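You operate a simulated robot arm through the tools that you are given. There is no shell and no other tool. Be economical: measure what you need, move in short steps, check, and stop when the job is done.

You run a simulated two-armed robot. Do the job below in one go: nothing can be reset, and whatever is moved stays where it is left.

## Task
On the top of the black table, fold the checked cloth in half, so that its two short edges meet.

Only the result counts: the job must be done as asked and must still hold three seconds after the hand-in. Knocking over, shifting, dropping, spilling or breaking anything else fails it. Flat cloth is picked up by pressing the open fingertips on it (5 to 10 N) and closing them slowly along it; thin cloth reads only 2 to 8 mm in the jaws.

## Robot
Two 7-joint arms with two-finger parallel grippers on one trunk, on a base that drives. Base frame: it is fixed to the floor where the robot stands at the start and does not move with it; the origin is under the middle of the robot, x ahead of it, y to its left, z up; the surface under the hand at the start is at about z = 0.74. Lengths are in m, angles in degrees, forces in N, time in s.
The left shoulder is at the start at [0.02, 0.113, 1.097], the right one opposite. With the tool pointing down near the work surface each hand reaches from about 0.22 to 0.6 m from the robot's upright axis, wherever it stands, measured 20 degrees to its own side. Places, roughly: top of the black table [0.4, 0.1, 0.7]. Payload 1.57 kg a hand.
The tool frame of a hand sits at the grasp point between the pads (the TCP): z along the fingers, y along the line on which they close. The tips reach 0.03 m beyond it. The gripper opens to 0.08 m. The fingers are 0.017 m wide and 0.012 m thick; the gripper's body (0.04 by 0.082 m) begins 0.08 m behind the TCP.
Orientation is told as [roll, pitch, yaw] about the base's x, y, z axes, in that order, counted from this pose: with the fingers straight down and closing along the base's y, the tool's x points along the base's -x, its y along +y and its z along -z.

## Interface
- The arms move only by the tool servo_tool. It takes "left_series", "right_series" or both (then of equal length, played together; a hand with none holds still); each is a list of rows, each a list of 7 numbers: the turn, a rotation vector about the tool's x, y, z in units of 8 degrees (1.0 is 8 degrees), then the shift along the tool's x, y, z in units of 20 mm (1.0 is 20 mm), then the finger opening in m, from 0 to 0.08. In form: [[rx, ry, rz, x, y, z, fingers], ...]. A call has 1 to 12 rows; each row shifts and turns the commanded pose from where the row before left it, along the tool's axes as they then stand. A call with a number of a shift or a turn outside -1 to 1 is refused whole. Each row takes 0.2 s and may step no farther than 0.05 m and 8.6 degrees from the row before; otherwise, or with a gripper value out of range, the whole call is refused. A pose out of reach is approached as far as the arm can. The call stops where the force on the tool passes 40 N (or 10 N more than at its start, if that is more) or the arm is blocked; 0.2 s more then pass. The fingers move at their own pace (about 0.045 m/s each) and stop on an object; they squeeze with about 29 N. The grip force told is the motor's: it shows also when the fingers shut on nothing. Time passes only in rows, and 0.2 s behind the last, so rows that do not move let the fingers close. It gives the time, the measured TCP pose, the force on the tool (base axes), the opening and the grip force at its end, in the units of the frame above (readings bear some noise), with the torque about the TCP (base axes, N m) and any sound that the robot's microphone picked up.
- Cameras (640 x 400 px; columns grow to the right, rows downward): "scene" is now at [0.0767, -0.0085, 1.197]; the picture's right is [-0.09, -1.00, 0.00], its down [-0.78, 0.07, -0.62] and it looks along [0.62, -0.05, -0.78] (base axes); focal length 219 px, centre (320, 200). "left" rides on the left gripper at [0.072, 0.007, -0.122] in its tool frame; the picture's right is [-0.09, 1.00, 0.00], its down [-0.84, -0.08, -0.54] and it looks along [-0.54, -0.05, 0.84] (tool axes); focal length 238 px, centre (320, 200). "right" rides on the right gripper at [0.072, -0.007, -0.122] in its tool frame; the picture's right is [0.09, 1.00, 0.00], its down [-0.84, 0.08, -0.54] and it looks along [-0.54, 0.05, 0.84] (tool axes); focal length 238 px, centre (320, 200). There is no depth. A picture from a camera that has moved, and an enlarged one, comes with that camera's place and axes in the base frame and with its lens. The place of the scene camera against the robot may be out by one fixed shift of up to 0.012 m in any direction.
- snapshot(camera): a new picture of that camera. The clock stands still meanwhile.
- raise_lower(by): slides the trunk up (or, below 0, down) by that many m; the arms and the scene camera ride with it, the base frame stays. It gives what a move gives, with no picture.
- drive_base(legs): drives the robot by 1 to 6 legs, each [ahead, left, turn to the left] in m, m and degrees, along the robot's own axes; the way and the turn of a leg run together, so that a leg with both is an arc; at most 1.5 m and 180 degrees a leg. The arms and the cameras ride along, it lands a little off, and it stops where it bumps. It gives what a move gives.
- aim_head(pan, tilt): turns the head with the scene camera to pan (to the left, within 80 degrees either way) and tilt (down, from -29 to 69), counted from straight ahead of the robot. It gives what a move gives.
- zoom(camera, box): a new picture of the part [left, top, right, bottom] of that camera's present view, enlarged. The clock stands still meanwhile.
- hand_in(): hands the job in; it is judged then, once.

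Work in short steps. Places have to be worked out from the pictures, the camera data and where the tool is seen: move nearer, look again, correct. Check each grasp and each placing, and mend what went wrong. You have 120 turns and 100 pictures in all, those below and enlarged ones among them. Open the grippers and draw the arms clear of the work before you hand the job in, unless the task says otherwise; then end with one line.

The tools are called after ">>>" as name(argument=value, ...) on one line, values as JSON. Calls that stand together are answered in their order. servo_tool: Moves the arms, as the interface text tells. Its arguments: {"type":"object","properties":{"left_series":{"type":"array","items":{"type":"array","items":{"type":"number"}}},"right_series":{"type":"array","items":{"type":"array","items":{"type":"number"}}}},"required":[]} The other tools are called the same way: raise_lower (by) slides the trunk up or down; drive_base (legs) drives the base; aim_head (pan, tilt) turns the head that bears the scene camera; snapshot (camera) takes a picture; zoom (camera, box) takes an enlarged picture of a part of a camera's view; hand_in () hands the job in.

At the start:

```text
t: 0.0
left_ee_pos: [0.4394, 0.2331, 0.9405]
left_ee_rot: [0.0, 0.0, 0.0]
left_ft_force: [0.4, -0.2, 0.2]
left_wrist_torque: [0.01, 0.0, 0.01]
left_width: 0.0802
left_finger_force: 0.0
right_ee_pos: [0.4537, -0.2337, 0.9693]
right_ee_rot: [0.0, 0.0, 0.1]
right_ft_force: [-0.2, 0.3, -1.2]
right_wrist_torque: [-0.03, -0.01, -0.03]
right_width: 0.0801
right_finger_force: 0.0
trunk travel left (down, up): [-0.15, 0.42]
robot x, y, heading: [-0.0024, -0.0022, 0.2]
head pan, tilt: [-5.0, 51.3]
```

scene: 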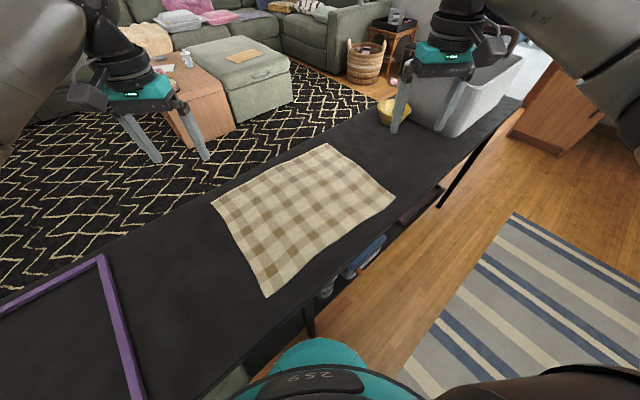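
right: 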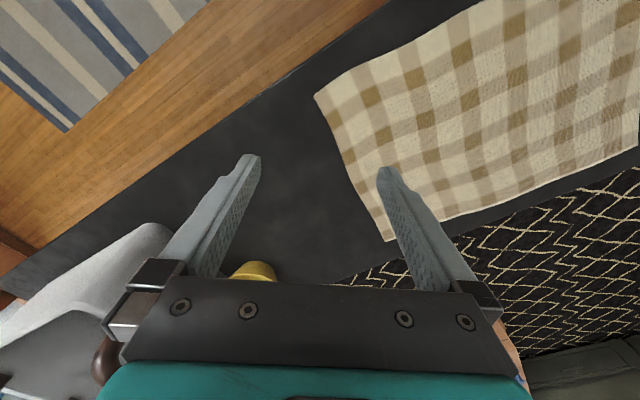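
left: 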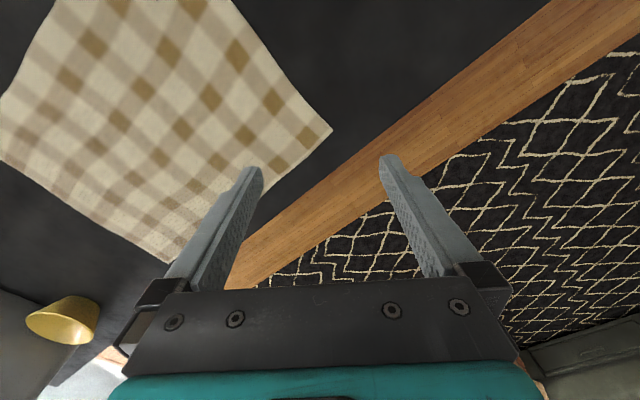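

The cloth's corners come out near A(0.46,0.25), B(0.68,-0.08), C(0.43,-0.24) and D(0.21,0.09), so the short edges are AD and BC. Before planning any driving I'll look down at the table edge, its leg and the robot base.

>>> aim_head(pan=-10, tilt=69)

>>> snapshot(camera="scene")

```text
t: 0.8
left_ee_pos: [0.4385, 0.2336, 0.9407]
left_ee_rot: [0.1, 0.0, 0.0]
left_ft_force: [0.3, -0.3, -0.2]
left_wrist_torque: [0.01, 0.01, -0.03]
left_width: 0.08
left_finger_force: 0.1
right_ee_pos: [0.4541, -0.2321, 0.9689]
right_ee_rot: [0.0, -0.1, 0.0]
right_ft_force: [0.1, 0.5, -0.3]
right_wrist_torque: [0.03, 0.03, 0.05]
right_width: 0.0802
right_finger_force: 0.0
trunk travel left (down, up): [-0.15, 0.42]
robot x, y, heading: [0.0001, -0.0022, -0.2]
head pan, tilt: [-10.0, 68.8]
```

```text
96 pictures are left
camera scene: at [0.0563, -0.0116, 1.1768], right [-0.17, -0.98, 0.0], down [-0.92, 0.16, -0.36], along [0.36, -0.06, -0.93], focal length 219 px, centre (320, 200)
```

scene: 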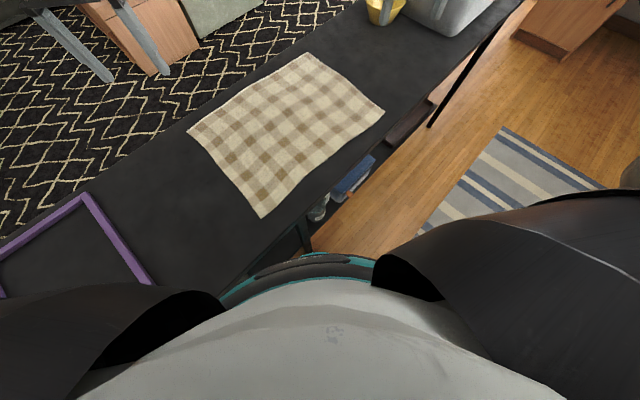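

The base front almost touches a table leg near (0.19,0.01), so I'd back off slightly, perpendicular to the table, and then drive along it to the right. First I'll tuck the right hand in, clear of the bin.

>>> servo_tool(right_series=[[0, 0, 0, 0.6, 0.94, 0, 0.08], [0, 0, 0, 0.6, 0.94, 0, 0.08], [0, 0, 0, 0.6, 0.94, 0, 0.08], [0, 0, 0, 0.6, 0.94, 0, 0.08], [0, 0, 0, 0.6, 0.94, 0, 0.08], [0, 0, 0, 0.6, 0.94, 0, 0.08], [0, 0, 0, 0.6, 0.94, 0, 0.08], [0, 0, 0, 0.6, 0.94, 0, 0.08], [0, 0, 0, 0.6, 0.94, 0, 0.08]])

>>> drive_base(legs=[[-0.045, -0.03, 0], [0.155, -0.232, 0]])

>>> aim_head(pan=15, tilt=58)

>>> snapshot(camera="scene")

```text
t: 2.8
left_ee_pos: [0.4388, 0.2336, 0.9399]
left_ee_rot: [-0.1, 0.0, -0.1]
left_ft_force: [-0.7, -0.8, -0.8]
left_wrist_torque: [0.01, 0.01, 0.01]
left_width: 0.0798
left_finger_force: 0.0
right_ee_pos: [0.3463, -0.0631, 0.9686]
right_ee_rot: [0.0, 0.1, -0.1]
right_ft_force: [1.5, 0.9, -0.3]
right_wrist_torque: [0.0, 0.0, 0.02]
right_width: 0.0801
right_finger_force: 0.1
trunk travel left (down, up): [-0.15, 0.42]
robot x, y, heading: [-0.0002, 0.003, -0.1]
head pan, tilt: [-10.0, 68.8]
```

```text
t: 5.3
left_ee_pos: [0.5444, -0.0288, 0.9392]
left_ee_rot: [0.0, 0.1, 0.1]
left_ft_force: [-0.1, -0.5, -0.1]
left_wrist_torque: [0.01, -0.02, -0.03]
left_width: 0.0801
left_finger_force: 0.1
right_ee_pos: [0.454, -0.3263, 0.9684]
right_ee_rot: [0.0, 0.0, 0.1]
right_ft_force: [-0.4, 1.0, -0.5]
right_wrist_torque: [0.03, 0.01, 0.02]
right_width: 0.0802
right_finger_force: 0.0
trunk travel left (down, up): [-0.15, 0.42]
robot x, y, heading: [0.1054, -0.2594, 0.2]
head pan, tilt: [-10.0, 68.8]
```

```text
t: 6.2
left_ee_pos: [0.5449, -0.0284, 0.9395]
left_ee_rot: [0.0, 0.0, 0.1]
left_ft_force: [-1.0, 0.1, -0.6]
left_wrist_torque: [0.01, 0.01, 0.0]
left_width: 0.0797
left_finger_force: 0.0
right_ee_pos: [0.4535, -0.3247, 0.9686]
right_ee_rot: [0.0, 0.0, 0.1]
right_ft_force: [-0.2, 0.2, -0.2]
right_wrist_torque: [-0.01, 0.02, 0.0]
right_width: 0.0801
right_finger_force: 0.1
trunk travel left (down, up): [-0.15, 0.42]
robot x, y, heading: [0.1037, -0.2648, 0.2]
head pan, tilt: [15.0, 58.0]
```

```text
95 pictures are left
camera scene: at [0.1743, -0.2458, 1.1885], right [0.26, -0.97, 0.0], down [-0.82, -0.22, -0.53], along [0.51, 0.14, -0.85], focal length 219 px, centre (320, 200)
```

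scene: 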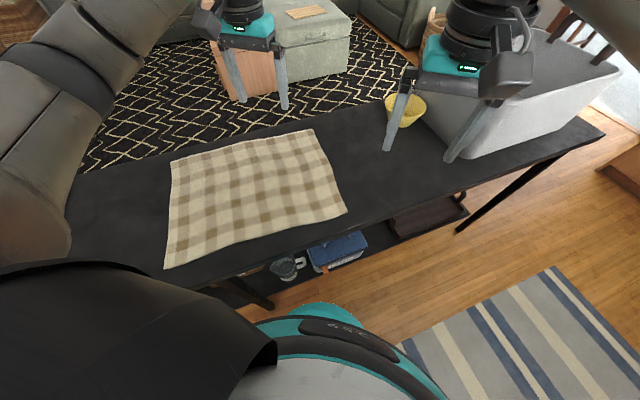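

Both views agree on the corners, with the table at z≈0.74: B(0.677,-0.083), C(0.427,-0.241), A(0.457,0.252), D(0.206,0.090). I'll move the hands above corners B and C and yaw them so the fingers close along the short edge.

>>> servo_tool(left_series=[[0, 0, 0, -0.71, -0.44, 0, 0.08], [0, 0, 0, -0.71, -0.44, 0, 0.08], [0, 0, 0, -0.71, -0.44, 0, 0.08], [0, 0, 0, -0.71, -0.44, 0, 0.08], [0, 0, 0, -0.71, -0.44, 0, 0.08], [0, 0, 0, -0.71, -0.44, 0, 0.08], [0, 0, 0, -0.71, -0.44, 0, 0.08]], right_series=[[0, 0, 0, 0.06, 0.8, 0, 0.08], [0, 0, 0, 0.06, 0.8, 0, 0.08], [0, 0, 0, 0.06, 0.8, 0, 0.08], [0, 0, 0, 0.06, 0.8, 0, 0.08], [0, 0, 0, 0.06, 0.8, 0, 0.08], [0, 0, 0, 0.06, 0.8, 0, 0.08], [0, 0, 0, 0.06, 0.8, 0, 0.08]])

>>> servo_tool(left_series=[[0, 0, 1, 0, 0, 0.4, 0.08], [0, 0, 1, 0, 0, 0.4, 0.08], [0, 0, 1, 0, 0, 0.4, 0.08], [0, 0, 1, 0, 0, 0.4, 0.08], [0, 0, 1, 0, 0, 0.4, 0.08], [0, 0, 1, 0, 0, 0.4, 0.08], [0, 0, 1, 0, 0, 0.4, 0.08]], right_series=[[0, 0, 1, 0, 0, 0.5, 0.08], [0, 0, 1, 0, 0, 0.5, 0.08], [0, 0, 1, 0, 0, 0.5, 0.08], [0, 0, 1, 0, 0, 0.5, 0.08], [0, 0, 1, 0, 0, 0.5, 0.08], [0, 0, 1, 0, 0, 0.5, 0.08], [0, 0, 1, 0, 0, 0.5, 0.08]])

>>> snapshot(camera="scene")

>>> snapshot(camera="left")

>>> snapshot(camera="right")

```text
t: 7.8
left_ee_pos: [0.6442, -0.0896, 0.9408]
left_ee_rot: [0.0, 0.0, 0.2]
left_ft_force: [0.5, -0.1, 0.1]
left_wrist_torque: [0.02, 0.0, 0.02]
left_width: 0.0799
left_finger_force: 0.0
right_ee_pos: [0.4475, -0.2124, 0.9691]
right_ee_rot: [0.0, 0.0, 0.2]
right_ft_force: [-0.9, 0.0, 0.2]
right_wrist_torque: [0.0, 0.0, -0.01]
right_width: 0.0801
right_finger_force: 0.0
trunk travel left (down, up): [-0.15, 0.42]
robot x, y, heading: [0.1076, -0.2635, -0.0]
head pan, tilt: [15.0, 58.0]
```

```text
t: 9.4
left_ee_pos: [0.645, -0.0895, 0.8843]
left_ee_rot: [-0.1, 0.0, -55.9]
left_ft_force: [0.0, -0.4, 0.2]
left_wrist_torque: [-0.04, -0.03, 0.01]
left_width: 0.0801
left_finger_force: 0.0
right_ee_pos: [0.4452, -0.2128, 0.8984]
right_ee_rot: [0.0, 0.0, -56.1]
right_ft_force: [0.5, 0.8, 0.2]
right_wrist_torque: [0.03, 0.01, -0.01]
right_width: 0.08
right_finger_force: 0.1
trunk travel left (down, up): [-0.15, 0.42]
robot x, y, heading: [0.1058, -0.2623, 0.2]
head pan, tilt: [15.0, 58.0]
```

```text
94 pictures are left
camera scene: at [0.1743, -0.2457, 1.1885], right [0.26, -0.97, 0.0], down [-0.82, -0.22, -0.53], along [0.51, 0.14, -0.85], focal length 219 px, centre (320, 200)
```

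scene: 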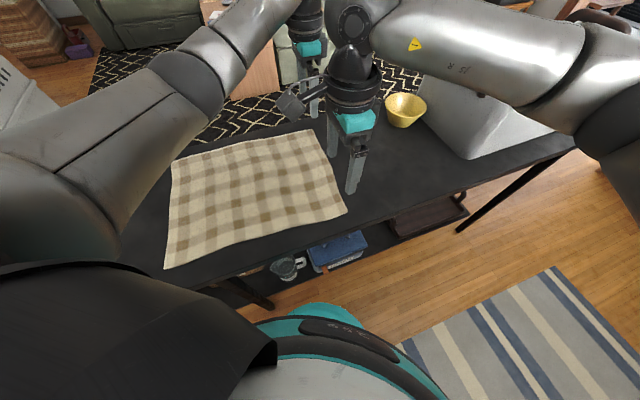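

```text
93 pictures are left
camera left: at [0.6083, -0.0265, 1.0061], right [0.88, 0.48, 0.0], down [0.4, -0.74, 0.54], along [0.26, -0.48, -0.84], focal length 238 px, centre (320, 200)
```

left: 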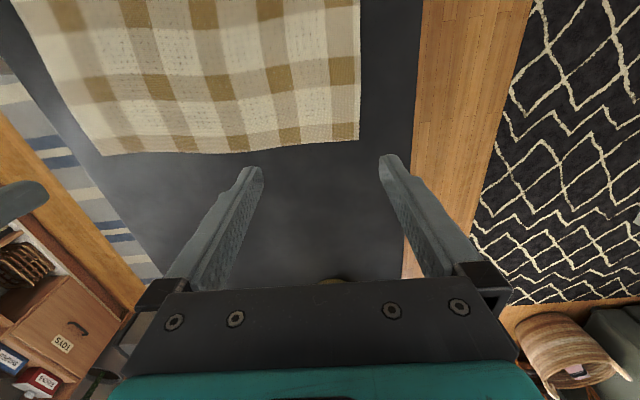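

```text
92 pictures are left
camera right: at [0.4005, -0.1567, 1.0203], right [0.77, 0.63, 0.0], down [0.53, -0.65, 0.54], along [0.34, -0.42, -0.84], focal length 238 px, centre (320, 200)
```

right: 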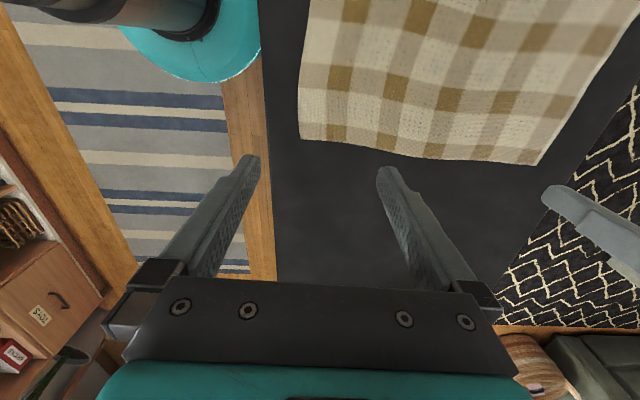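

The wrist cameras place the corners at about B(0.691,-0.081) and C(0.436,-0.243), so the scene camera is off by about 1 cm in x. I'll correct for that and go down to just above the cloth with the fingers partly open.

>>> servo_tool(left_series=[[0, 0, 0, -0.07, 0.69, 0.5, 0.045], [0, 0, 0, 0, 0, 0.85, 0.045], [0, 0, 0, 0, 0, 0.85, 0.045], [0, 0, 0, 0, 0, 0.85, 0.045], [0, 0, 0, 0, 0, 0.85, 0.045], [0, 0, 0, 0, 0, 0.85, 0.045]], right_series=[[0, 0, 0, -0.23, 0.29, 0.9, 0.045], [0, 0, 0, 0, 0, 0.9, 0.045], [0, 0, 0, 0, 0, 0.9, 0.045], [0, 0, 0, 0, 0, 0.9, 0.045], [0, 0, 0, 0, 0, 0.9, 0.045], [0, 0, 0, 0, 0, 0.9, 0.045]])

>>> snapshot(camera="left")

>>> snapshot(camera="right")

>>> zoom(camera="scene", box=[240, 80, 400, 240])

```text
t: 10.8
left_ee_pos: [0.6561, -0.0828, 0.7883]
left_ee_rot: [0.0, 0.0, -55.9]
left_ft_force: [0.6, 0.3, 0.2]
left_wrist_torque: [-0.01, -0.01, -0.03]
left_width: 0.0449
left_finger_force: 0.0
right_ee_pos: [0.4527, -0.214, 0.7911]
right_ee_rot: [0.0, 0.0, -55.8]
right_ft_force: [0.0, -0.1, 0.6]
right_wrist_torque: [0.01, 0.01, -0.01]
right_width: 0.0449
right_finger_force: 0.0
trunk travel left (down, up): [-0.15, 0.42]
robot x, y, heading: [0.105, -0.2613, 0.1]
head pan, tilt: [15.0, 58.0]
```

```text
91 pictures are left
camera left: at [0.6201, -0.0191, 0.9107], right [0.88, 0.48, 0.0], down [0.41, -0.74, 0.54], along [0.26, -0.47, -0.84], focal length 238 px, centre (320, 200)
```

left: 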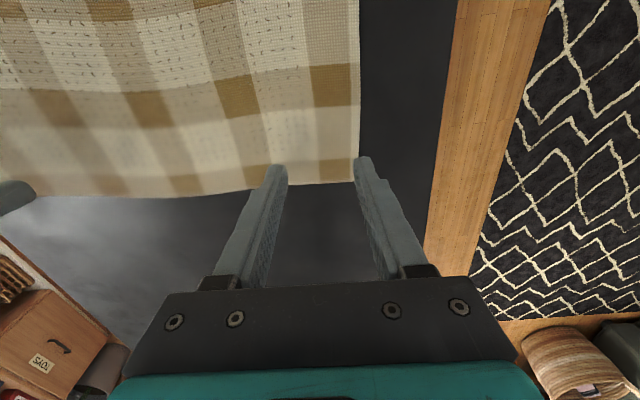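

```text
90 pictures are left
camera right: at [0.4078, -0.1579, 0.9126], right [0.77, 0.63, 0.0], down [0.53, -0.65, 0.54], along [0.34, -0.42, -0.84], focal length 238 px, centre (320, 200)
```

right: 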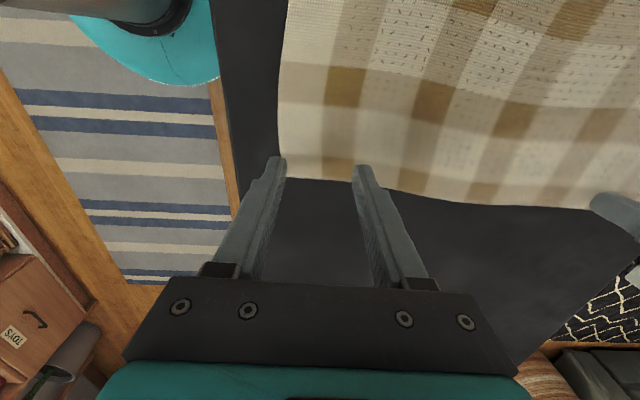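

```text
2.50 times, centred on (320, 160) of scene
camera zoom: at [0.1743, -0.2457, 1.1885], right [0.26, -0.97, 0.0], down [-0.82, -0.22, -0.53], along [0.51, 0.14, -0.85], focal length 547 px, centre (320, 300)
```

zoom: 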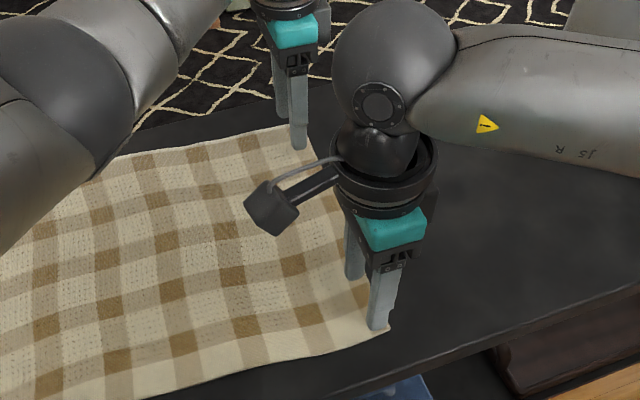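

The tips are about 2 cm above the cloth and well placed at both corners. I'll lower gently to make contact.

>>> servo_tool(left_series=[[0, 0, 0, 0, 0, 0.4, 0.045], [0, 0, 0, 0, 0, 0.3, 0.045], [0, 0, 0, 0, 0, 0.1, 0.045], [0, 0, 0, 0, 0, 0, 0.045]], right_series=[[0, 0, 0, 0, 0, 0.5, 0.045], [0, 0, 0, 0, 0, 0.35, 0.045], [0, 0, 0, 0, 0, 0.1, 0.045], [0, 0, 0, 0, 0, 0, 0.045]])

```text
t: 11.8
left_ee_pos: [0.6562, -0.0818, 0.7747]
left_ee_rot: [0.0, 0.0, -55.8]
left_ft_force: [0.2, 0.1, 2.2]
left_wrist_torque: [-0.01, 0.03, -0.02]
left_width: 0.0447
left_finger_force: 0.1
right_ee_pos: [0.4511, -0.2137, 0.7727]
right_ee_rot: [0.2, 0.0, -55.9]
right_ft_force: [0.2, -3.1, 18.3]
right_wrist_torque: [0.02, -0.18, -0.01]
right_width: 0.045
right_finger_force: 0.1
trunk travel left (down, up): [-0.15, 0.42]
robot x, y, heading: [0.1082, -0.2621, 0.2]
head pan, tilt: [15.0, 58.0]
```

The left hand reads about 2 N and the right about 18 N, so I'll trim both toward 7 N.

>>> servo_tool(left_series=[[0, 0, 0, 0, 0, 0.05, 0.045], [0, 0, 0, 0, 0, 0, 0.045]], right_series=[[0, 0, 0, 0, 0, -0.07, 0.045], [0, 0, 0, 0, 0, 0, 0.045]])

```text
t: 12.4
left_ee_pos: [0.6569, -0.0832, 0.7734]
left_ee_rot: [0.1, 0.0, -55.9]
left_ft_force: [-0.4, 1.8, 7.8]
left_wrist_torque: [-0.02, 0.08, -0.04]
left_width: 0.0447
left_finger_force: 0.1
right_ee_pos: [0.4526, -0.2135, 0.7733]
right_ee_rot: [0.2, 0.0, -55.9]
right_ft_force: [3.4, -0.3, 12.0]
right_wrist_torque: [0.08, -0.21, -0.04]
right_width: 0.0453
right_finger_force: 0.6
trunk travel left (down, up): [-0.15, 0.42]
robot x, y, heading: [0.1018, -0.2626, 0.1]
head pan, tilt: [15.0, 58.0]
```

Left is now at 7.8 N and right at 12 N. I'll ease the right off slightly and close both slowly.

>>> servo_tool(left_series=[[0, 0, 0, 0, 0, 0, 0.042], [0, 0, 0, 0, 0, 0, 0.037], [0, 0, 0, 0, 0, 0, 0.032], [0, 0, 0, 0, 0, 0, 0.027], [0, 0, 0, 0, 0, 0, 0.022], [0, 0, 0, 0, 0, 0, 0.017], [0, 0, 0, 0, 0, 0, 0.012], [0, 0, 0, 0, 0, 0, 0.007], [0, 0, 0, 0, 0, 0, 0.002], [0, 0, 0, 0, 0, 0, 0], [0, 0, 0, 0, 0, 0, 0]], right_series=[[0, 0, 0, 0, 0, -0.03, 0.042], [0, 0, 0, 0, 0, 0, 0.037], [0, 0, 0, 0, 0, 0, 0.032], [0, 0, 0, 0, 0, 0, 0.027], [0, 0, 0, 0, 0, 0, 0.022], [0, 0, 0, 0, 0, 0, 0.017], [0, 0, 0, 0, 0, 0, 0.012], [0, 0, 0, 0, 0, 0, 0.007], [0, 0, 0, 0, 0, 0, 0.002], [0, 0, 0, 0, 0, 0, 0], [0, 0, 0, 0, 0, 0, 0]])

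>>> zoom(camera="scene", box=[240, 80, 400, 240])

>>> snapshot(camera="left")

>>> snapshot(camera="right")

```text
t: 14.8
left_ee_pos: [0.6563, -0.0824, 0.7745]
left_ee_rot: [0.1, -0.1, -55.8]
left_ft_force: [1.2, 0.2, 11.1]
left_wrist_torque: [0.05, -0.04, -0.02]
left_width: 0.0
left_finger_force: 21.2
right_ee_pos: [0.4508, -0.2138, 0.7743]
right_ee_rot: [0.1, 0.0, -55.9]
right_ft_force: [-0.9, -0.1, 7.5]
right_wrist_torque: [0.03, 0.01, 0.02]
right_width: 0.0
right_finger_force: 20.8
trunk travel left (down, up): [-0.15, 0.42]
robot x, y, heading: [0.1059, -0.2635, 0.0]
head pan, tilt: [15.0, 58.0]
```

```text
2.50 times, centred on (320, 160) of scene
camera zoom: at [0.1733, -0.246, 1.1887], right [0.26, -0.97, 0.0], down [-0.82, -0.22, -0.53], along [0.51, 0.14, -0.85], focal length 547 px, centre (320, 300)
```

zoom: 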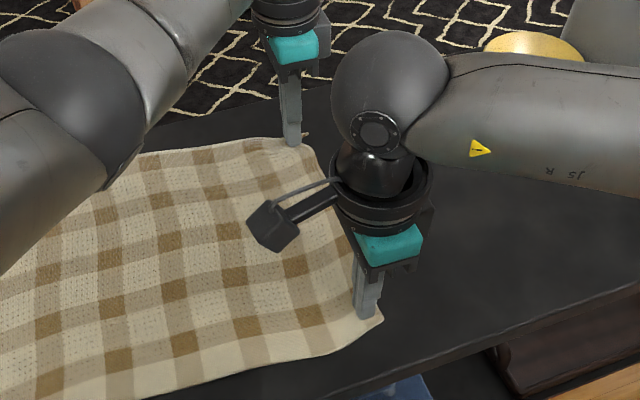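

```text
87 pictures are left
camera left: at [0.6196, -0.0195, 0.8957], right [0.88, 0.48, 0.0], down [0.4, -0.74, 0.54], along [0.26, -0.47, -0.84], focal length 238 px, centre (320, 200)
```

left: 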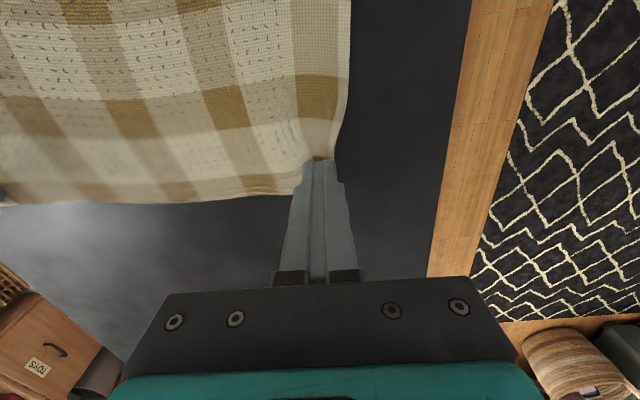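

```text
86 pictures are left
camera right: at [0.4062, -0.158, 0.8959], right [0.77, 0.63, 0.0], down [0.53, -0.65, 0.54], along [0.34, -0.42, -0.84], focal length 238 px, centre (320, 200)
```

right: 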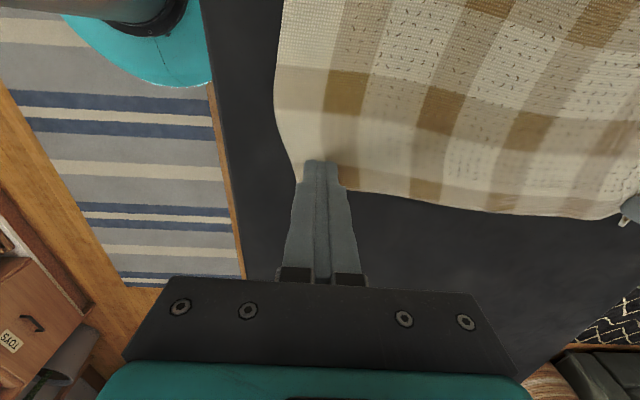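

Both widths read 0 although the cloth bunched up. A small lift will show whether anything is held.

>>> servo_tool(left_series=[[0, 0, 0, 0, 0, -0.5, 0], [0, 0, 0, 0, 0, -0.5, 0]], right_series=[[0, 0, 0, 0, 0, -0.5, 0], [0, 0, 0, 0, 0, -0.5, 0]])

>>> zoom(camera="scene", box=[240, 80, 400, 240])

```text
t: 15.4
left_ee_pos: [0.6571, -0.0824, 0.7916]
left_ee_rot: [-0.1, 0.1, -55.9]
left_ft_force: [0.5, -0.4, -0.6]
left_wrist_torque: [0.0, 0.03, -0.03]
left_width: 0.0003
left_finger_force: 20.9
right_ee_pos: [0.4516, -0.2129, 0.7935]
right_ee_rot: [0.0, 0.0, -55.9]
right_ft_force: [-0.3, 0.0, 0.2]
right_wrist_torque: [0.02, -0.03, -0.02]
right_width: 0.0
right_finger_force: 21.7
trunk travel left (down, up): [-0.15, 0.42]
robot x, y, heading: [0.1017, -0.2653, 0.3]
head pan, tilt: [15.0, 58.0]
```

```text
2.50 times, centred on (320, 160) of scene
camera zoom: at [0.1743, -0.2457, 1.1885], right [0.26, -0.97, 0.0], down [-0.82, -0.22, -0.53], along [0.51, 0.14, -0.85], focal length 547 px, centre (320, 300)
```

zoom: 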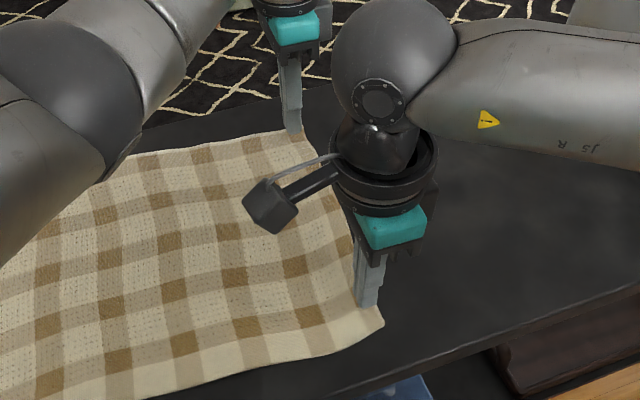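

Nothing is held. I'll raise and open the hands to see where the corners lie now, then retry a bit farther inside, pressing more firmly and closing more slowly.

>>> servo_tool(left_series=[[0, 0, 0, 0, 0, -0.5, 0.05], [0, 0, 0, 0, 0, -0.5, 0.05], [0, 0, 0, 0, 0, 0, 0.05]], right_series=[[0, 0, 0, 0, 0, -0.5, 0.05], [0, 0, 0, 0, 0, -0.5, 0.05], [0, 0, 0, 0, 0, 0, 0.05]])

>>> snapshot(camera="left")

>>> snapshot(camera="right")

```text
t: 16.2
left_ee_pos: [0.6563, -0.0834, 0.8128]
left_ee_rot: [0.0, 0.0, -55.8]
left_ft_force: [0.2, -0.3, -0.2]
left_wrist_torque: [-0.02, 0.03, 0.02]
left_width: 0.0502
left_finger_force: 0.0
right_ee_pos: [0.4515, -0.2141, 0.8152]
right_ee_rot: [0.0, 0.0, -56.0]
right_ft_force: [0.4, -0.3, -0.1]
right_wrist_torque: [0.0, -0.01, 0.02]
right_width: 0.05
right_finger_force: 0.2
trunk travel left (down, up): [-0.15, 0.42]
robot x, y, heading: [0.1062, -0.2621, 0.3]
head pan, tilt: [15.0, 58.0]
```

```text
84 pictures are left
camera left: at [0.6205, -0.0202, 0.9349], right [0.88, 0.48, 0.0], down [0.41, -0.74, 0.54], along [0.26, -0.47, -0.84], focal length 238 px, centre (320, 200)
```

left: 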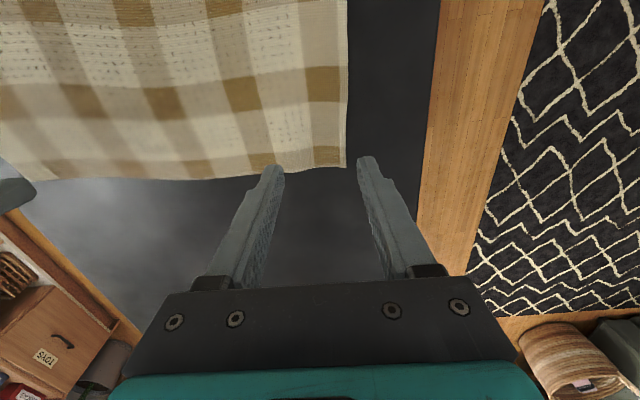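

```text
83 pictures are left
camera right: at [0.4069, -0.1581, 0.9367], right [0.77, 0.63, 0.0], down [0.53, -0.65, 0.54], along [0.34, -0.42, -0.84], focal length 238 px, centre (320, 200)
```

right: 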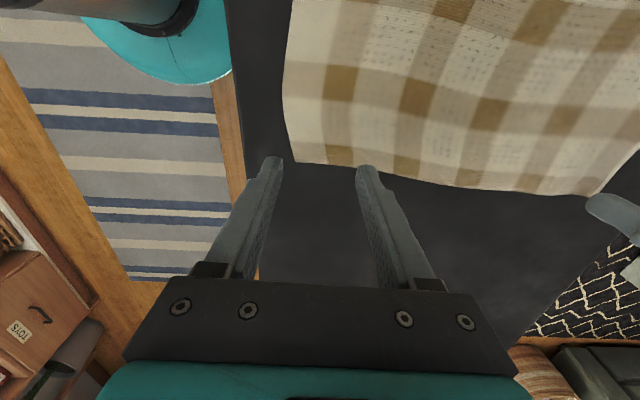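

Both outer fingers were right at the long edges and slid off. I'll move each hand about 2 cm inward along the short edge and press again.

>>> servo_tool(left_series=[[0, 0, 0, 0.3, -0.8, 0, 0.042], [0, 0, 0, 0, -0.3, 0.7, 0.042], [0, 0, 0, 0, 0, 0.7, 0.042], [0, 0, 0, 0, 0, 0.45, 0.042], [0, 0, 0, 0, 0, 0.07, 0.042], [0, 0, 0, 0, 0, 0, 0.042]], right_series=[[0, 0, 0, 0.3, 0.8, 0, 0.042], [0, 0, 0, 0, 0.3, 0.7, 0.042], [0, 0, 0, 0, 0, 0.7, 0.042], [0, 0, 0, 0, 0, 0.55, 0.042], [0, 0, 0, 0, 0, 0.07, 0.042], [0, 0, 0, 0, 0, 0, 0.042]])

```text
t: 17.6
left_ee_pos: [0.6344, -0.0904, 0.7753]
left_ee_rot: [0.0, 0.1, -55.7]
left_ft_force: [-0.9, 0.7, 3.5]
left_wrist_torque: [0.05, 0.03, -0.02]
left_width: 0.042
left_finger_force: 0.0
right_ee_pos: [0.467, -0.1957, 0.7735]
right_ee_rot: [0.1, 0.0, -56.0]
right_ft_force: [2.2, 0.0, 7.7]
right_wrist_torque: [-0.01, -0.02, -0.02]
right_width: 0.042
right_finger_force: 0.0
trunk travel left (down, up): [-0.15, 0.42]
robot x, y, heading: [0.1055, -0.2611, -0.0]
head pan, tilt: [15.0, 58.0]
```

Left is at 3.5 N and right at 7.7 N. I'll add about 1 mm on the left and close at roughly half the earlier speed.

>>> servo_tool(left_series=[[0, 0, 0, 0, 0, 0.06, 0.042], [0, 0, 0, 0, 0, 0, 0.039], [0, 0, 0, 0, 0, 0, 0.037], [0, 0, 0, 0, 0, 0, 0.035], [0, 0, 0, 0, 0, 0, 0.033], [0, 0, 0, 0, 0, 0, 0.031], [0, 0, 0, 0, 0, 0, 0.029], [0, 0, 0, 0, 0, 0, 0.027], [0, 0, 0, 0, 0, 0, 0.025]], right_series=[[0, 0, 0, 0, 0, 0.02, 0.042], [0, 0, 0, 0, 0, 0, 0.039], [0, 0, 0, 0, 0, 0, 0.037], [0, 0, 0, 0, 0, 0, 0.035], [0, 0, 0, 0, 0, 0, 0.033], [0, 0, 0, 0, 0, 0, 0.031], [0, 0, 0, 0, 0, 0, 0.029], [0, 0, 0, 0, 0, 0, 0.027], [0, 0, 0, 0, 0, 0, 0.025]])

>>> zoom(camera="right", box=[240, 80, 400, 240])

>>> zoom(camera="left", box=[240, 80, 400, 240])

```text
t: 19.6
left_ee_pos: [0.6354, -0.0897, 0.7735]
left_ee_rot: [0.1, 0.0, -56.0]
left_ft_force: [-1.0, -0.7, 10.0]
left_wrist_torque: [-0.09, 0.08, -0.03]
left_width: 0.0251
left_finger_force: 0.6
right_ee_pos: [0.466, -0.1984, 0.7732]
right_ee_rot: [0.0, 0.0, -55.8]
right_ft_force: [1.0, 0.5, 14.1]
right_wrist_torque: [0.01, -0.09, 0.0]
right_width: 0.0264
right_finger_force: 0.7
trunk travel left (down, up): [-0.15, 0.42]
robot x, y, heading: [0.1057, -0.2578, 0.2]
head pan, tilt: [15.0, 58.0]
```

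```text
2.50 times, centred on (320, 160) of right
camera zoom: at [0.4213, -0.1414, 0.8956], right [0.77, 0.63, 0.0], down [0.53, -0.65, 0.54], along [0.34, -0.42, -0.84], focal length 596 px, centre (320, 300)
```

zoom: 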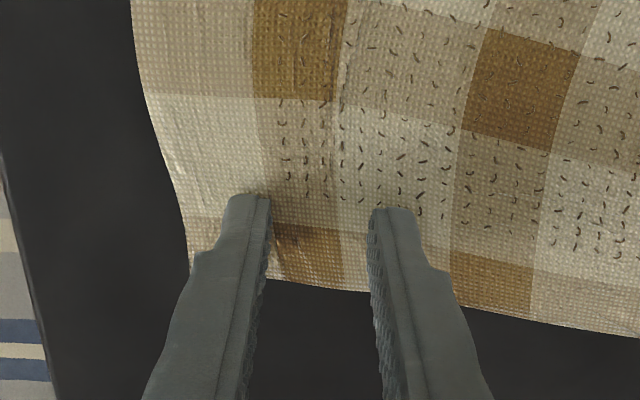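

```text
2.50 times, centred on (320, 160) of left
camera zoom: at [0.5973, -0.0271, 0.8959], right [0.88, 0.48, 0.0], down [0.4, -0.74, 0.54], along [0.26, -0.47, -0.84], focal length 596 px, centre (320, 300)
```

zoom: 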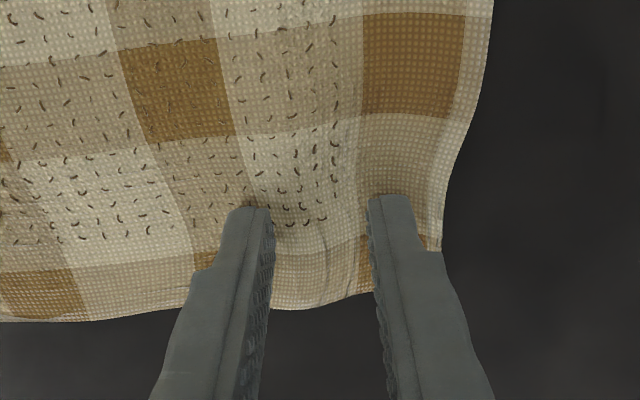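

The cloth is bulging up between the fingers, clearly on the left. I'll keep closing slowly.

>>> servo_tool(left_series=[[0, 0, 0, 0, 0, 0, 0.023], [0, 0, 0, 0, 0, 0, 0.021], [0, 0, 0, 0, 0, 0, 0.019], [0, 0, 0, 0, 0, 0, 0.017], [0, 0, 0, 0, 0, 0, 0.015], [0, 0, 0, 0, 0, 0, 0.013], [0, 0, 0, 0, 0, 0, 0.011], [0, 0, 0, 0, 0, 0, 0.009], [0, 0, 0, 0, 0, 0, 0.006], [0, 0, 0, 0, 0, 0, 0.003], [0, 0, 0, 0, 0, 0, 0], [0, 0, 0, 0, 0, 0, 0]], right_series=[[0, 0, 0, 0, 0, 0, 0.023], [0, 0, 0, 0, 0, 0, 0.021], [0, 0, 0, 0, 0, 0, 0.019], [0, 0, 0, 0, 0, 0, 0.017], [0, 0, 0, 0, 0, 0, 0.015], [0, 0, 0, 0, 0, 0, 0.013], [0, 0, 0, 0, 0, 0, 0.011], [0, 0, 0, 0, 0, 0, 0.009], [0, 0, 0, 0, 0, 0, 0.006], [0, 0, 0, 0, 0, 0, 0.003], [0, 0, 0, 0, 0, 0, 0], [0, 0, 0, 0, 0, 0, 0]])

>>> zoom(camera="right", box=[240, 80, 400, 240])

>>> zoom(camera="left", box=[240, 80, 400, 240])

```text
t: 22.2
left_ee_pos: [0.6345, -0.0898, 0.7741]
left_ee_rot: [0.2, -0.1, -55.8]
left_ft_force: [-0.1, 0.6, 11.1]
left_wrist_torque: [0.04, 0.0, 0.01]
left_width: 0.0002
left_finger_force: 21.5
right_ee_pos: [0.4666, -0.1965, 0.7735]
right_ee_rot: [0.1, 0.0, -56.0]
right_ft_force: [1.1, 2.1, 13.9]
right_wrist_torque: [0.03, -0.07, -0.02]
right_width: 0.0
right_finger_force: 21.0
trunk travel left (down, up): [-0.15, 0.42]
robot x, y, heading: [0.1047, -0.2621, 0.2]
head pan, tilt: [15.0, 58.0]
```

```text
2.50 times, centred on (320, 160) of right
camera zoom: at [0.4214, -0.1412, 0.8954], right [0.77, 0.63, 0.0], down [0.53, -0.65, 0.54], along [0.34, -0.42, -0.84], focal length 596 px, centre (320, 300)
```

zoom: 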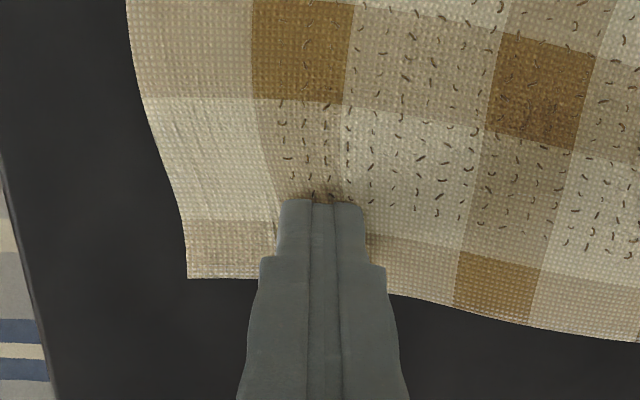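

```text
2.50 times, centred on (320, 160) of left
camera zoom: at [0.5974, -0.0269, 0.8958], right [0.88, 0.48, 0.0], down [0.4, -0.74, 0.54], along [0.26, -0.47, -0.84], focal length 596 px, centre (320, 300)
```

zoom: 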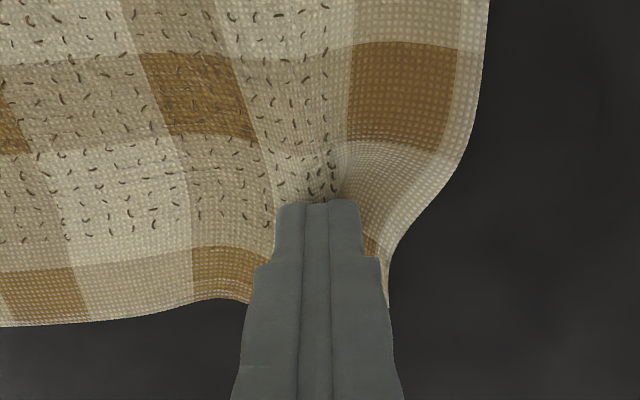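

Both widths read near zero again, though the left visibly drew the cloth in. I'll do a short lift and look.

>>> servo_tool(left_series=[[0, 0, 0, 0, 0, -0.5, 0], [0, 0, 0, 0, 0, -0.8, 0]], right_series=[[0, 0, 0, 0, 0, -0.5, 0], [0, 0, 0, 0, 0, -0.8, 0]])

>>> snapshot(camera="left")

>>> snapshot(camera="right")

```text
t: 22.8
left_ee_pos: [0.6345, -0.0902, 0.7982]
left_ee_rot: [-0.1, -0.1, -55.9]
left_ft_force: [-0.4, -0.3, -0.7]
left_wrist_torque: [0.02, 0.0, -0.01]
left_width: 0.0
left_finger_force: 21.4
right_ee_pos: [0.466, -0.1961, 0.7986]
right_ee_rot: [-0.1, 0.0, -55.8]
right_ft_force: [-0.9, 0.0, 0.3]
right_wrist_torque: [0.0, 0.04, 0.0]
right_width: 0.0
right_finger_force: 21.7
trunk travel left (down, up): [-0.15, 0.42]
robot x, y, heading: [0.1038, -0.2635, 0.0]
head pan, tilt: [15.0, 58.0]
```

```text
78 pictures are left
camera left: at [0.5985, -0.027, 0.9197], right [0.88, 0.48, 0.0], down [0.41, -0.74, 0.54], along [0.26, -0.47, -0.84], focal length 238 px, centre (320, 200)
```

left: 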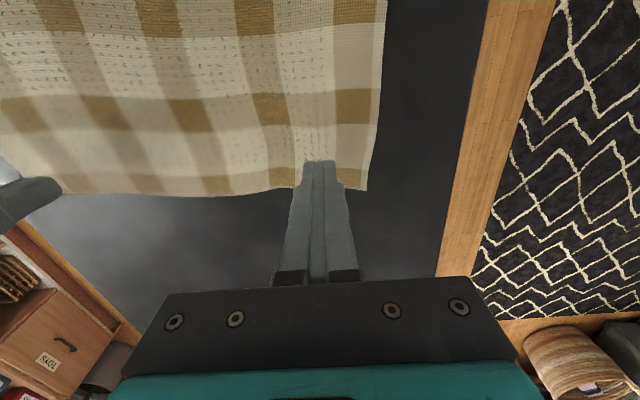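

```text
77 pictures are left
camera right: at [0.4217, -0.1411, 0.9205], right [0.77, 0.63, 0.0], down [0.53, -0.65, 0.54], along [0.34, -0.42, -0.84], focal length 238 px, centre (320, 200)
```

right: 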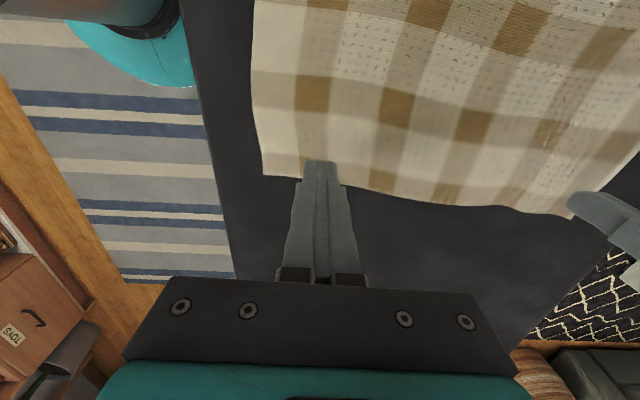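

Still nothing. The left drew cloth in well at about 10 N, while the right, pressed harder, hardly moved it. I'll use a wider opening and lighter pressure, checking partway through.

>>> servo_tool(left_series=[[0, 0, 0, 0, -0.6, 0, 0.07], [0, 0, 0, 0, 0, 0, 0.07], [0, 0, 0, 0, 0, 0.7, 0.07], [0, 0, 0, 0, 0, 0.45, 0.07], [0, 0, 0, 0, 0, 0.02, 0.07], [0, 0, 0, 0, 0, 0, 0.07]], right_series=[[0, 0, 0, 0, 0.6, 0, 0.07], [0, 0, 0, 0, 0, 0, 0.07], [0, 0, 0, 0, 0, 0.7, 0.07], [0, 0, 0, 0, 0, 0.45, 0.07], [0, 0, 0, 0, 0, 0.02, 0.07], [0, 0, 0, 0, 0, 0, 0.07]])

```text
t: 24.2
left_ee_pos: [0.6244, -0.0955, 0.7742]
left_ee_rot: [-0.1, -0.1, -55.9]
left_ft_force: [-0.7, 0.3, 2.1]
left_wrist_torque: [-0.03, 0.01, 0.01]
left_width: 0.0699
left_finger_force: 0.0
right_ee_pos: [0.477, -0.1897, 0.7752]
right_ee_rot: [0.0, -0.1, -56.0]
right_ft_force: [-1.0, -1.1, 2.4]
right_wrist_torque: [-0.02, 0.02, 0.01]
right_width: 0.0702
right_finger_force: 0.1
trunk travel left (down, up): [-0.15, 0.42]
robot x, y, heading: [0.1083, -0.2618, 0.3]
head pan, tilt: [15.0, 58.0]
```

Both read about 2 N. I'll add a little pressure, then close gradually to about 3 cm and look.

>>> servo_tool(left_series=[[0, 0, 0, 0, 0, 0.05, 0.07], [0, 0, 0, 0, 0, 0, 0.066], [0, 0, 0, 0, 0, 0, 0.062], [0, 0, 0, 0, 0, 0, 0.058], [0, 0, 0, 0, 0, 0, 0.054], [0, 0, 0, 0, 0, 0, 0.05], [0, 0, 0, 0, 0, 0, 0.046], [0, 0, 0, 0, 0, 0, 0.042], [0, 0, 0, 0, 0, 0, 0.038], [0, 0, 0, 0, 0, 0, 0.034]], right_series=[[0, 0, 0, 0, 0, 0.05, 0.07], [0, 0, 0, 0, 0, 0, 0.066], [0, 0, 0, 0, 0, 0, 0.062], [0, 0, 0, 0, 0, 0, 0.058], [0, 0, 0, 0, 0, 0, 0.054], [0, 0, 0, 0, 0, 0, 0.05], [0, 0, 0, 0, 0, 0, 0.046], [0, 0, 0, 0, 0, 0, 0.042], [0, 0, 0, 0, 0, 0, 0.038], [0, 0, 0, 0, 0, 0, 0.034]])

>>> zoom(camera="right", box=[240, 80, 400, 240])

>>> zoom(camera="left", box=[240, 80, 400, 240])

```text
t: 26.4
left_ee_pos: [0.625, -0.0969, 0.7743]
left_ee_rot: [0.0, 0.0, -55.8]
left_ft_force: [-1.2, -1.1, 4.5]
left_wrist_torque: [0.0, 0.06, 0.02]
left_width: 0.034
left_finger_force: 0.0
right_ee_pos: [0.4765, -0.189, 0.7738]
right_ee_rot: [0.0, 0.1, -55.8]
right_ft_force: [1.4, 0.4, 5.3]
right_wrist_torque: [0.0, -0.01, -0.01]
right_width: 0.0339
right_finger_force: 0.1
trunk travel left (down, up): [-0.15, 0.42]
robot x, y, heading: [0.1084, -0.2634, 0.1]
head pan, tilt: [15.0, 58.0]
```

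```text
2.50 times, centred on (320, 160) of right
camera zoom: at [0.4319, -0.1338, 0.8964], right [0.77, 0.63, 0.0], down [0.53, -0.65, 0.54], along [0.34, -0.42, -0.84], focal length 596 px, centre (320, 300)
```

zoom: 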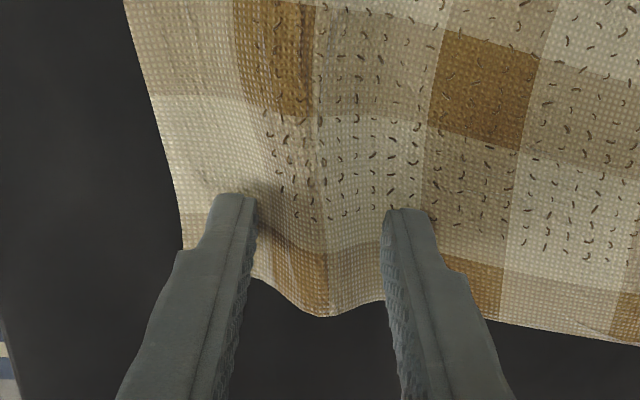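

```text
2.50 times, centred on (320, 160) of left
camera zoom: at [0.5893, -0.0335, 0.8963], right [0.88, 0.48, 0.0], down [0.41, -0.74, 0.54], along [0.26, -0.47, -0.84], focal length 596 px, centre (320, 300)
```

zoom: 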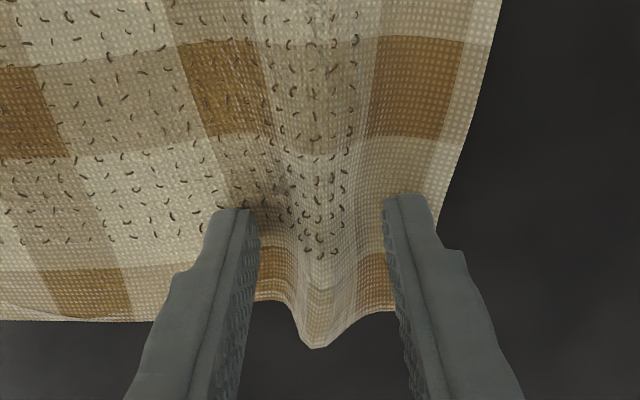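

Now there's a good ridge under both hands. I'll continue slowly.

>>> servo_tool(left_series=[[0, 0, 0, 0, 0, 0, 0.031], [0, 0, 0, 0, 0, 0, 0.028], [0, 0, 0, 0, 0, 0, 0.025], [0, 0, 0, 0, 0, 0, 0.022], [0, 0, 0, 0, 0, 0, 0.019], [0, 0, 0, 0, 0, 0, 0.016], [0, 0, 0, 0, 0, 0, 0.013], [0, 0, 0, 0, 0, 0, 0.01], [0, 0, 0, 0, 0, 0, 0.007], [0, 0, 0, 0, 0, 0, 0.004], [0, 0, 0, 0, 0, 0, 0.001], [0, 0, 0, 0, 0, 0, 0]], right_series=[[0, 0, 0, 0, 0, 0.02, 0.031], [0, 0, 0, 0, 0, 0, 0.028], [0, 0, 0, 0, 0, 0, 0.025], [0, 0, 0, 0, 0, 0, 0.022], [0, 0, 0, 0, 0, 0, 0.019], [0, 0, 0, 0, 0, 0, 0.016], [0, 0, 0, 0, 0, 0, 0.013], [0, 0, 0, 0, 0, 0, 0.01], [0, 0, 0, 0, 0, 0, 0.007], [0, 0, 0, 0, 0, 0, 0.004], [0, 0, 0, 0, 0, 0, 0.001], [0, 0, 0, 0, 0, 0, 0]])

>>> zoom(camera="right", box=[240, 80, 400, 240])

>>> zoom(camera="left", box=[240, 80, 400, 240])

```text
t: 29.0
left_ee_pos: [0.6233, -0.0991, 0.7745]
left_ee_rot: [-0.6, 0.0, -56.2]
left_ft_force: [-24.7, -15.7, 11.2]
left_wrist_torque: [-0.53, 0.79, -0.03]
left_width: 0.0065
left_finger_force: 26.7
right_ee_pos: [0.4795, -0.1876, 0.7759]
right_ee_rot: [0.9, 0.1, -55.9]
right_ft_force: [27.6, 17.2, 1.0]
right_wrist_torque: [0.57, -0.9, 0.14]
right_width: 0.0063
right_finger_force: 26.1
trunk travel left (down, up): [-0.15, 0.42]
robot x, y, heading: [0.1048, -0.2602, 0.2]
head pan, tilt: [15.0, 58.0]
```

```text
2.50 times, centred on (320, 160) of right
camera zoom: at [0.4333, -0.1333, 0.8971], right [0.77, 0.63, 0.02], down [0.53, -0.65, 0.54], along [0.35, -0.41, -0.84], focal length 596 px, centre (320, 300)
```

zoom: 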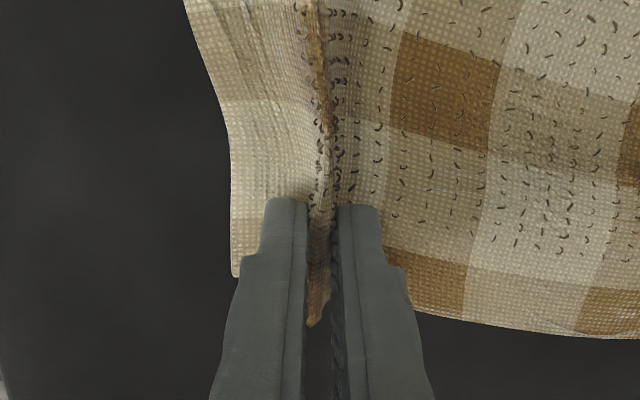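

```text
2.50 times, centred on (320, 160) of left
camera zoom: at [0.5885, -0.035, 0.8958], right [0.88, 0.48, -0.01], down [0.41, -0.73, 0.54], along [0.25, -0.48, -0.84], focal length 596 px, centre (320, 300)
```

zoom: 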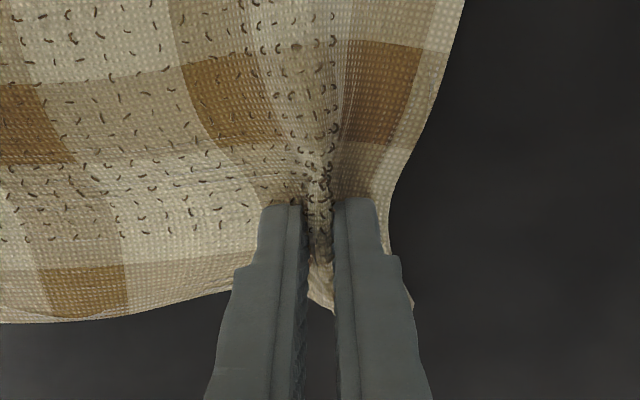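

Both hands now hold about 6.4 mm of cloth. It's taut between them (about 30 N), so I'll bring the hands slightly together and lift a little.

>>> servo_tool(left_series=[[0, 0, 0, 0, -0.3, 0, 0], [0, 0, 0, 0, -0.2, -0.5, 0], [0, 0, 0, 0, 0, -0.8, 0], [0, 0, 0, 0.4, 0, -0.8, 0], [0, 0, 0, 0.4, 0, -0.8, 0]], right_series=[[0, 0, 0, 0, 0.3, 0, 0], [0, 0, 0, 0, 0.2, -0.5, 0], [0, 0, 0, 0, 0, -0.8, 0], [0, 0, 0, 0.4, 0, -0.8, 0], [0, 0, 0, 0.4, 0, -0.8, 0]])

>>> snapshot(camera="scene")

```text
t: 30.2
left_ee_pos: [0.6084, -0.0893, 0.8328]
left_ee_rot: [0.0, 0.0, -55.9]
left_ft_force: [-2.3, -1.3, -0.8]
left_wrist_torque: [-0.02, 0.06, 0.01]
left_width: 0.0053
left_finger_force: 25.8
right_ee_pos: [0.4751, -0.1725, 0.8315]
right_ee_rot: [-0.1, 0.0, -55.9]
right_ft_force: [3.2, 1.9, -0.1]
right_wrist_torque: [0.07, -0.09, 0.0]
right_width: 0.0047
right_finger_force: 25.6
trunk travel left (down, up): [-0.15, 0.42]
robot x, y, heading: [0.1047, -0.262, -0.0]
head pan, tilt: [15.0, 58.0]
```

```text
72 pictures are left
camera scene: at [0.1742, -0.2456, 1.1886], right [0.26, -0.97, 0.0], down [-0.82, -0.22, -0.53], along [0.51, 0.14, -0.85], focal length 219 px, centre (320, 200)
```

scene: 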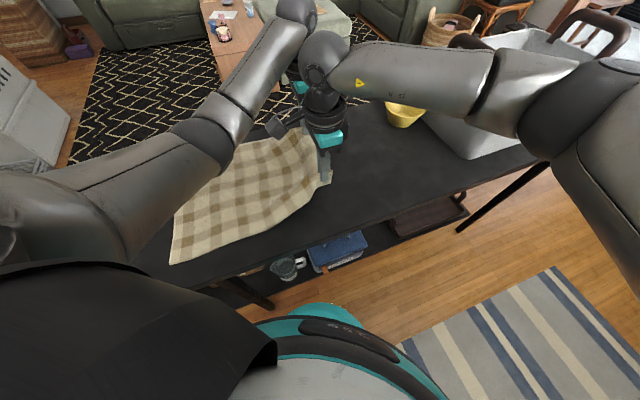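

Both corners are up with low forces. I'll raise the hands along an arc and tilt the fingers outward about 40°, so the gripped edge turns over. Then I'll carry by driving along the table.

>>> servo_tool(left_series=[[0, 0, 0, 0.48, 0, -0.77, 0], [0, 0, 0, 0.48, 0, -0.77, 0], [0, 0, 0, 0.48, 0, -0.77, 0], [0, 0, 0, 0.48, 0, -0.77, 0], [0, -1, 0, 0, 0, 0, 0], [0, -1, 0, 0, 0, 0, 0], [0, -1, 0, 0, 0, 0, 0], [0, -1, 0, 0, 0, 0, 0], [0, -1, 0, 0, 0, 0, 0]], right_series=[[0, 0, 0, 0.48, 0, -0.77, 0], [0, 0, 0, 0.48, 0, -0.77, 0], [0, 0, 0, 0.48, 0, -0.77, 0], [0, 0, 0, 0.48, 0, -0.77, 0], [0, -1, 0, 0, 0, 0, 0], [0, -1, 0, 0, 0, 0, 0], [0, -1, 0, 0, 0, 0, 0], [0, -1, 0, 0, 0, 0, 0], [0, -1, 0, 0, 0, 0, 0]])

>>> snapshot(camera="scene")

```text
t: 32.2
left_ee_pos: [0.5853, -0.0574, 0.8941]
left_ee_rot: [-0.1, -40.0, -55.9]
left_ft_force: [-3.4, -1.9, 0.8]
left_wrist_torque: [-0.04, 0.05, -0.07]
left_width: 0.0052
left_finger_force: 25.4
right_ee_pos: [0.4566, -0.1439, 0.8943]
right_ee_rot: [0.1, -40.1, -56.1]
right_ft_force: [1.9, 2.0, -0.3]
right_wrist_torque: [0.11, -0.06, 0.06]
right_width: 0.005
right_finger_force: 25.0
right hand out of reach, approached as far as the arm can: row 9
trunk travel left (down, up): [-0.15, 0.42]
robot x, y, heading: [0.1098, -0.2653, -0.0]
head pan, tilt: [15.0, 58.0]
```

```text
71 pictures are left
camera scene: at [0.1745, -0.2459, 1.1885], right [0.26, -0.97, 0.0], down [-0.82, -0.22, -0.53], along [0.51, 0.14, -0.85], focal length 219 px, centre (320, 200)
```

scene: 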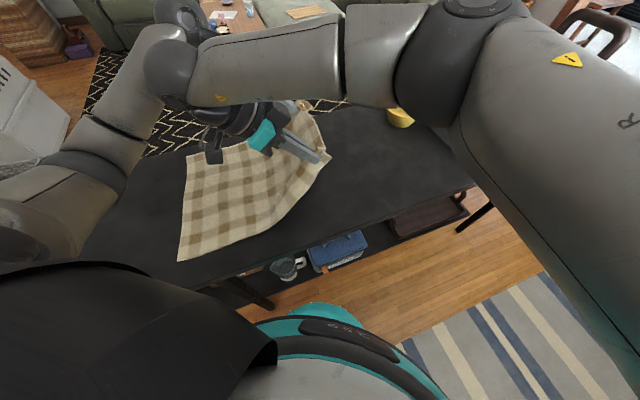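

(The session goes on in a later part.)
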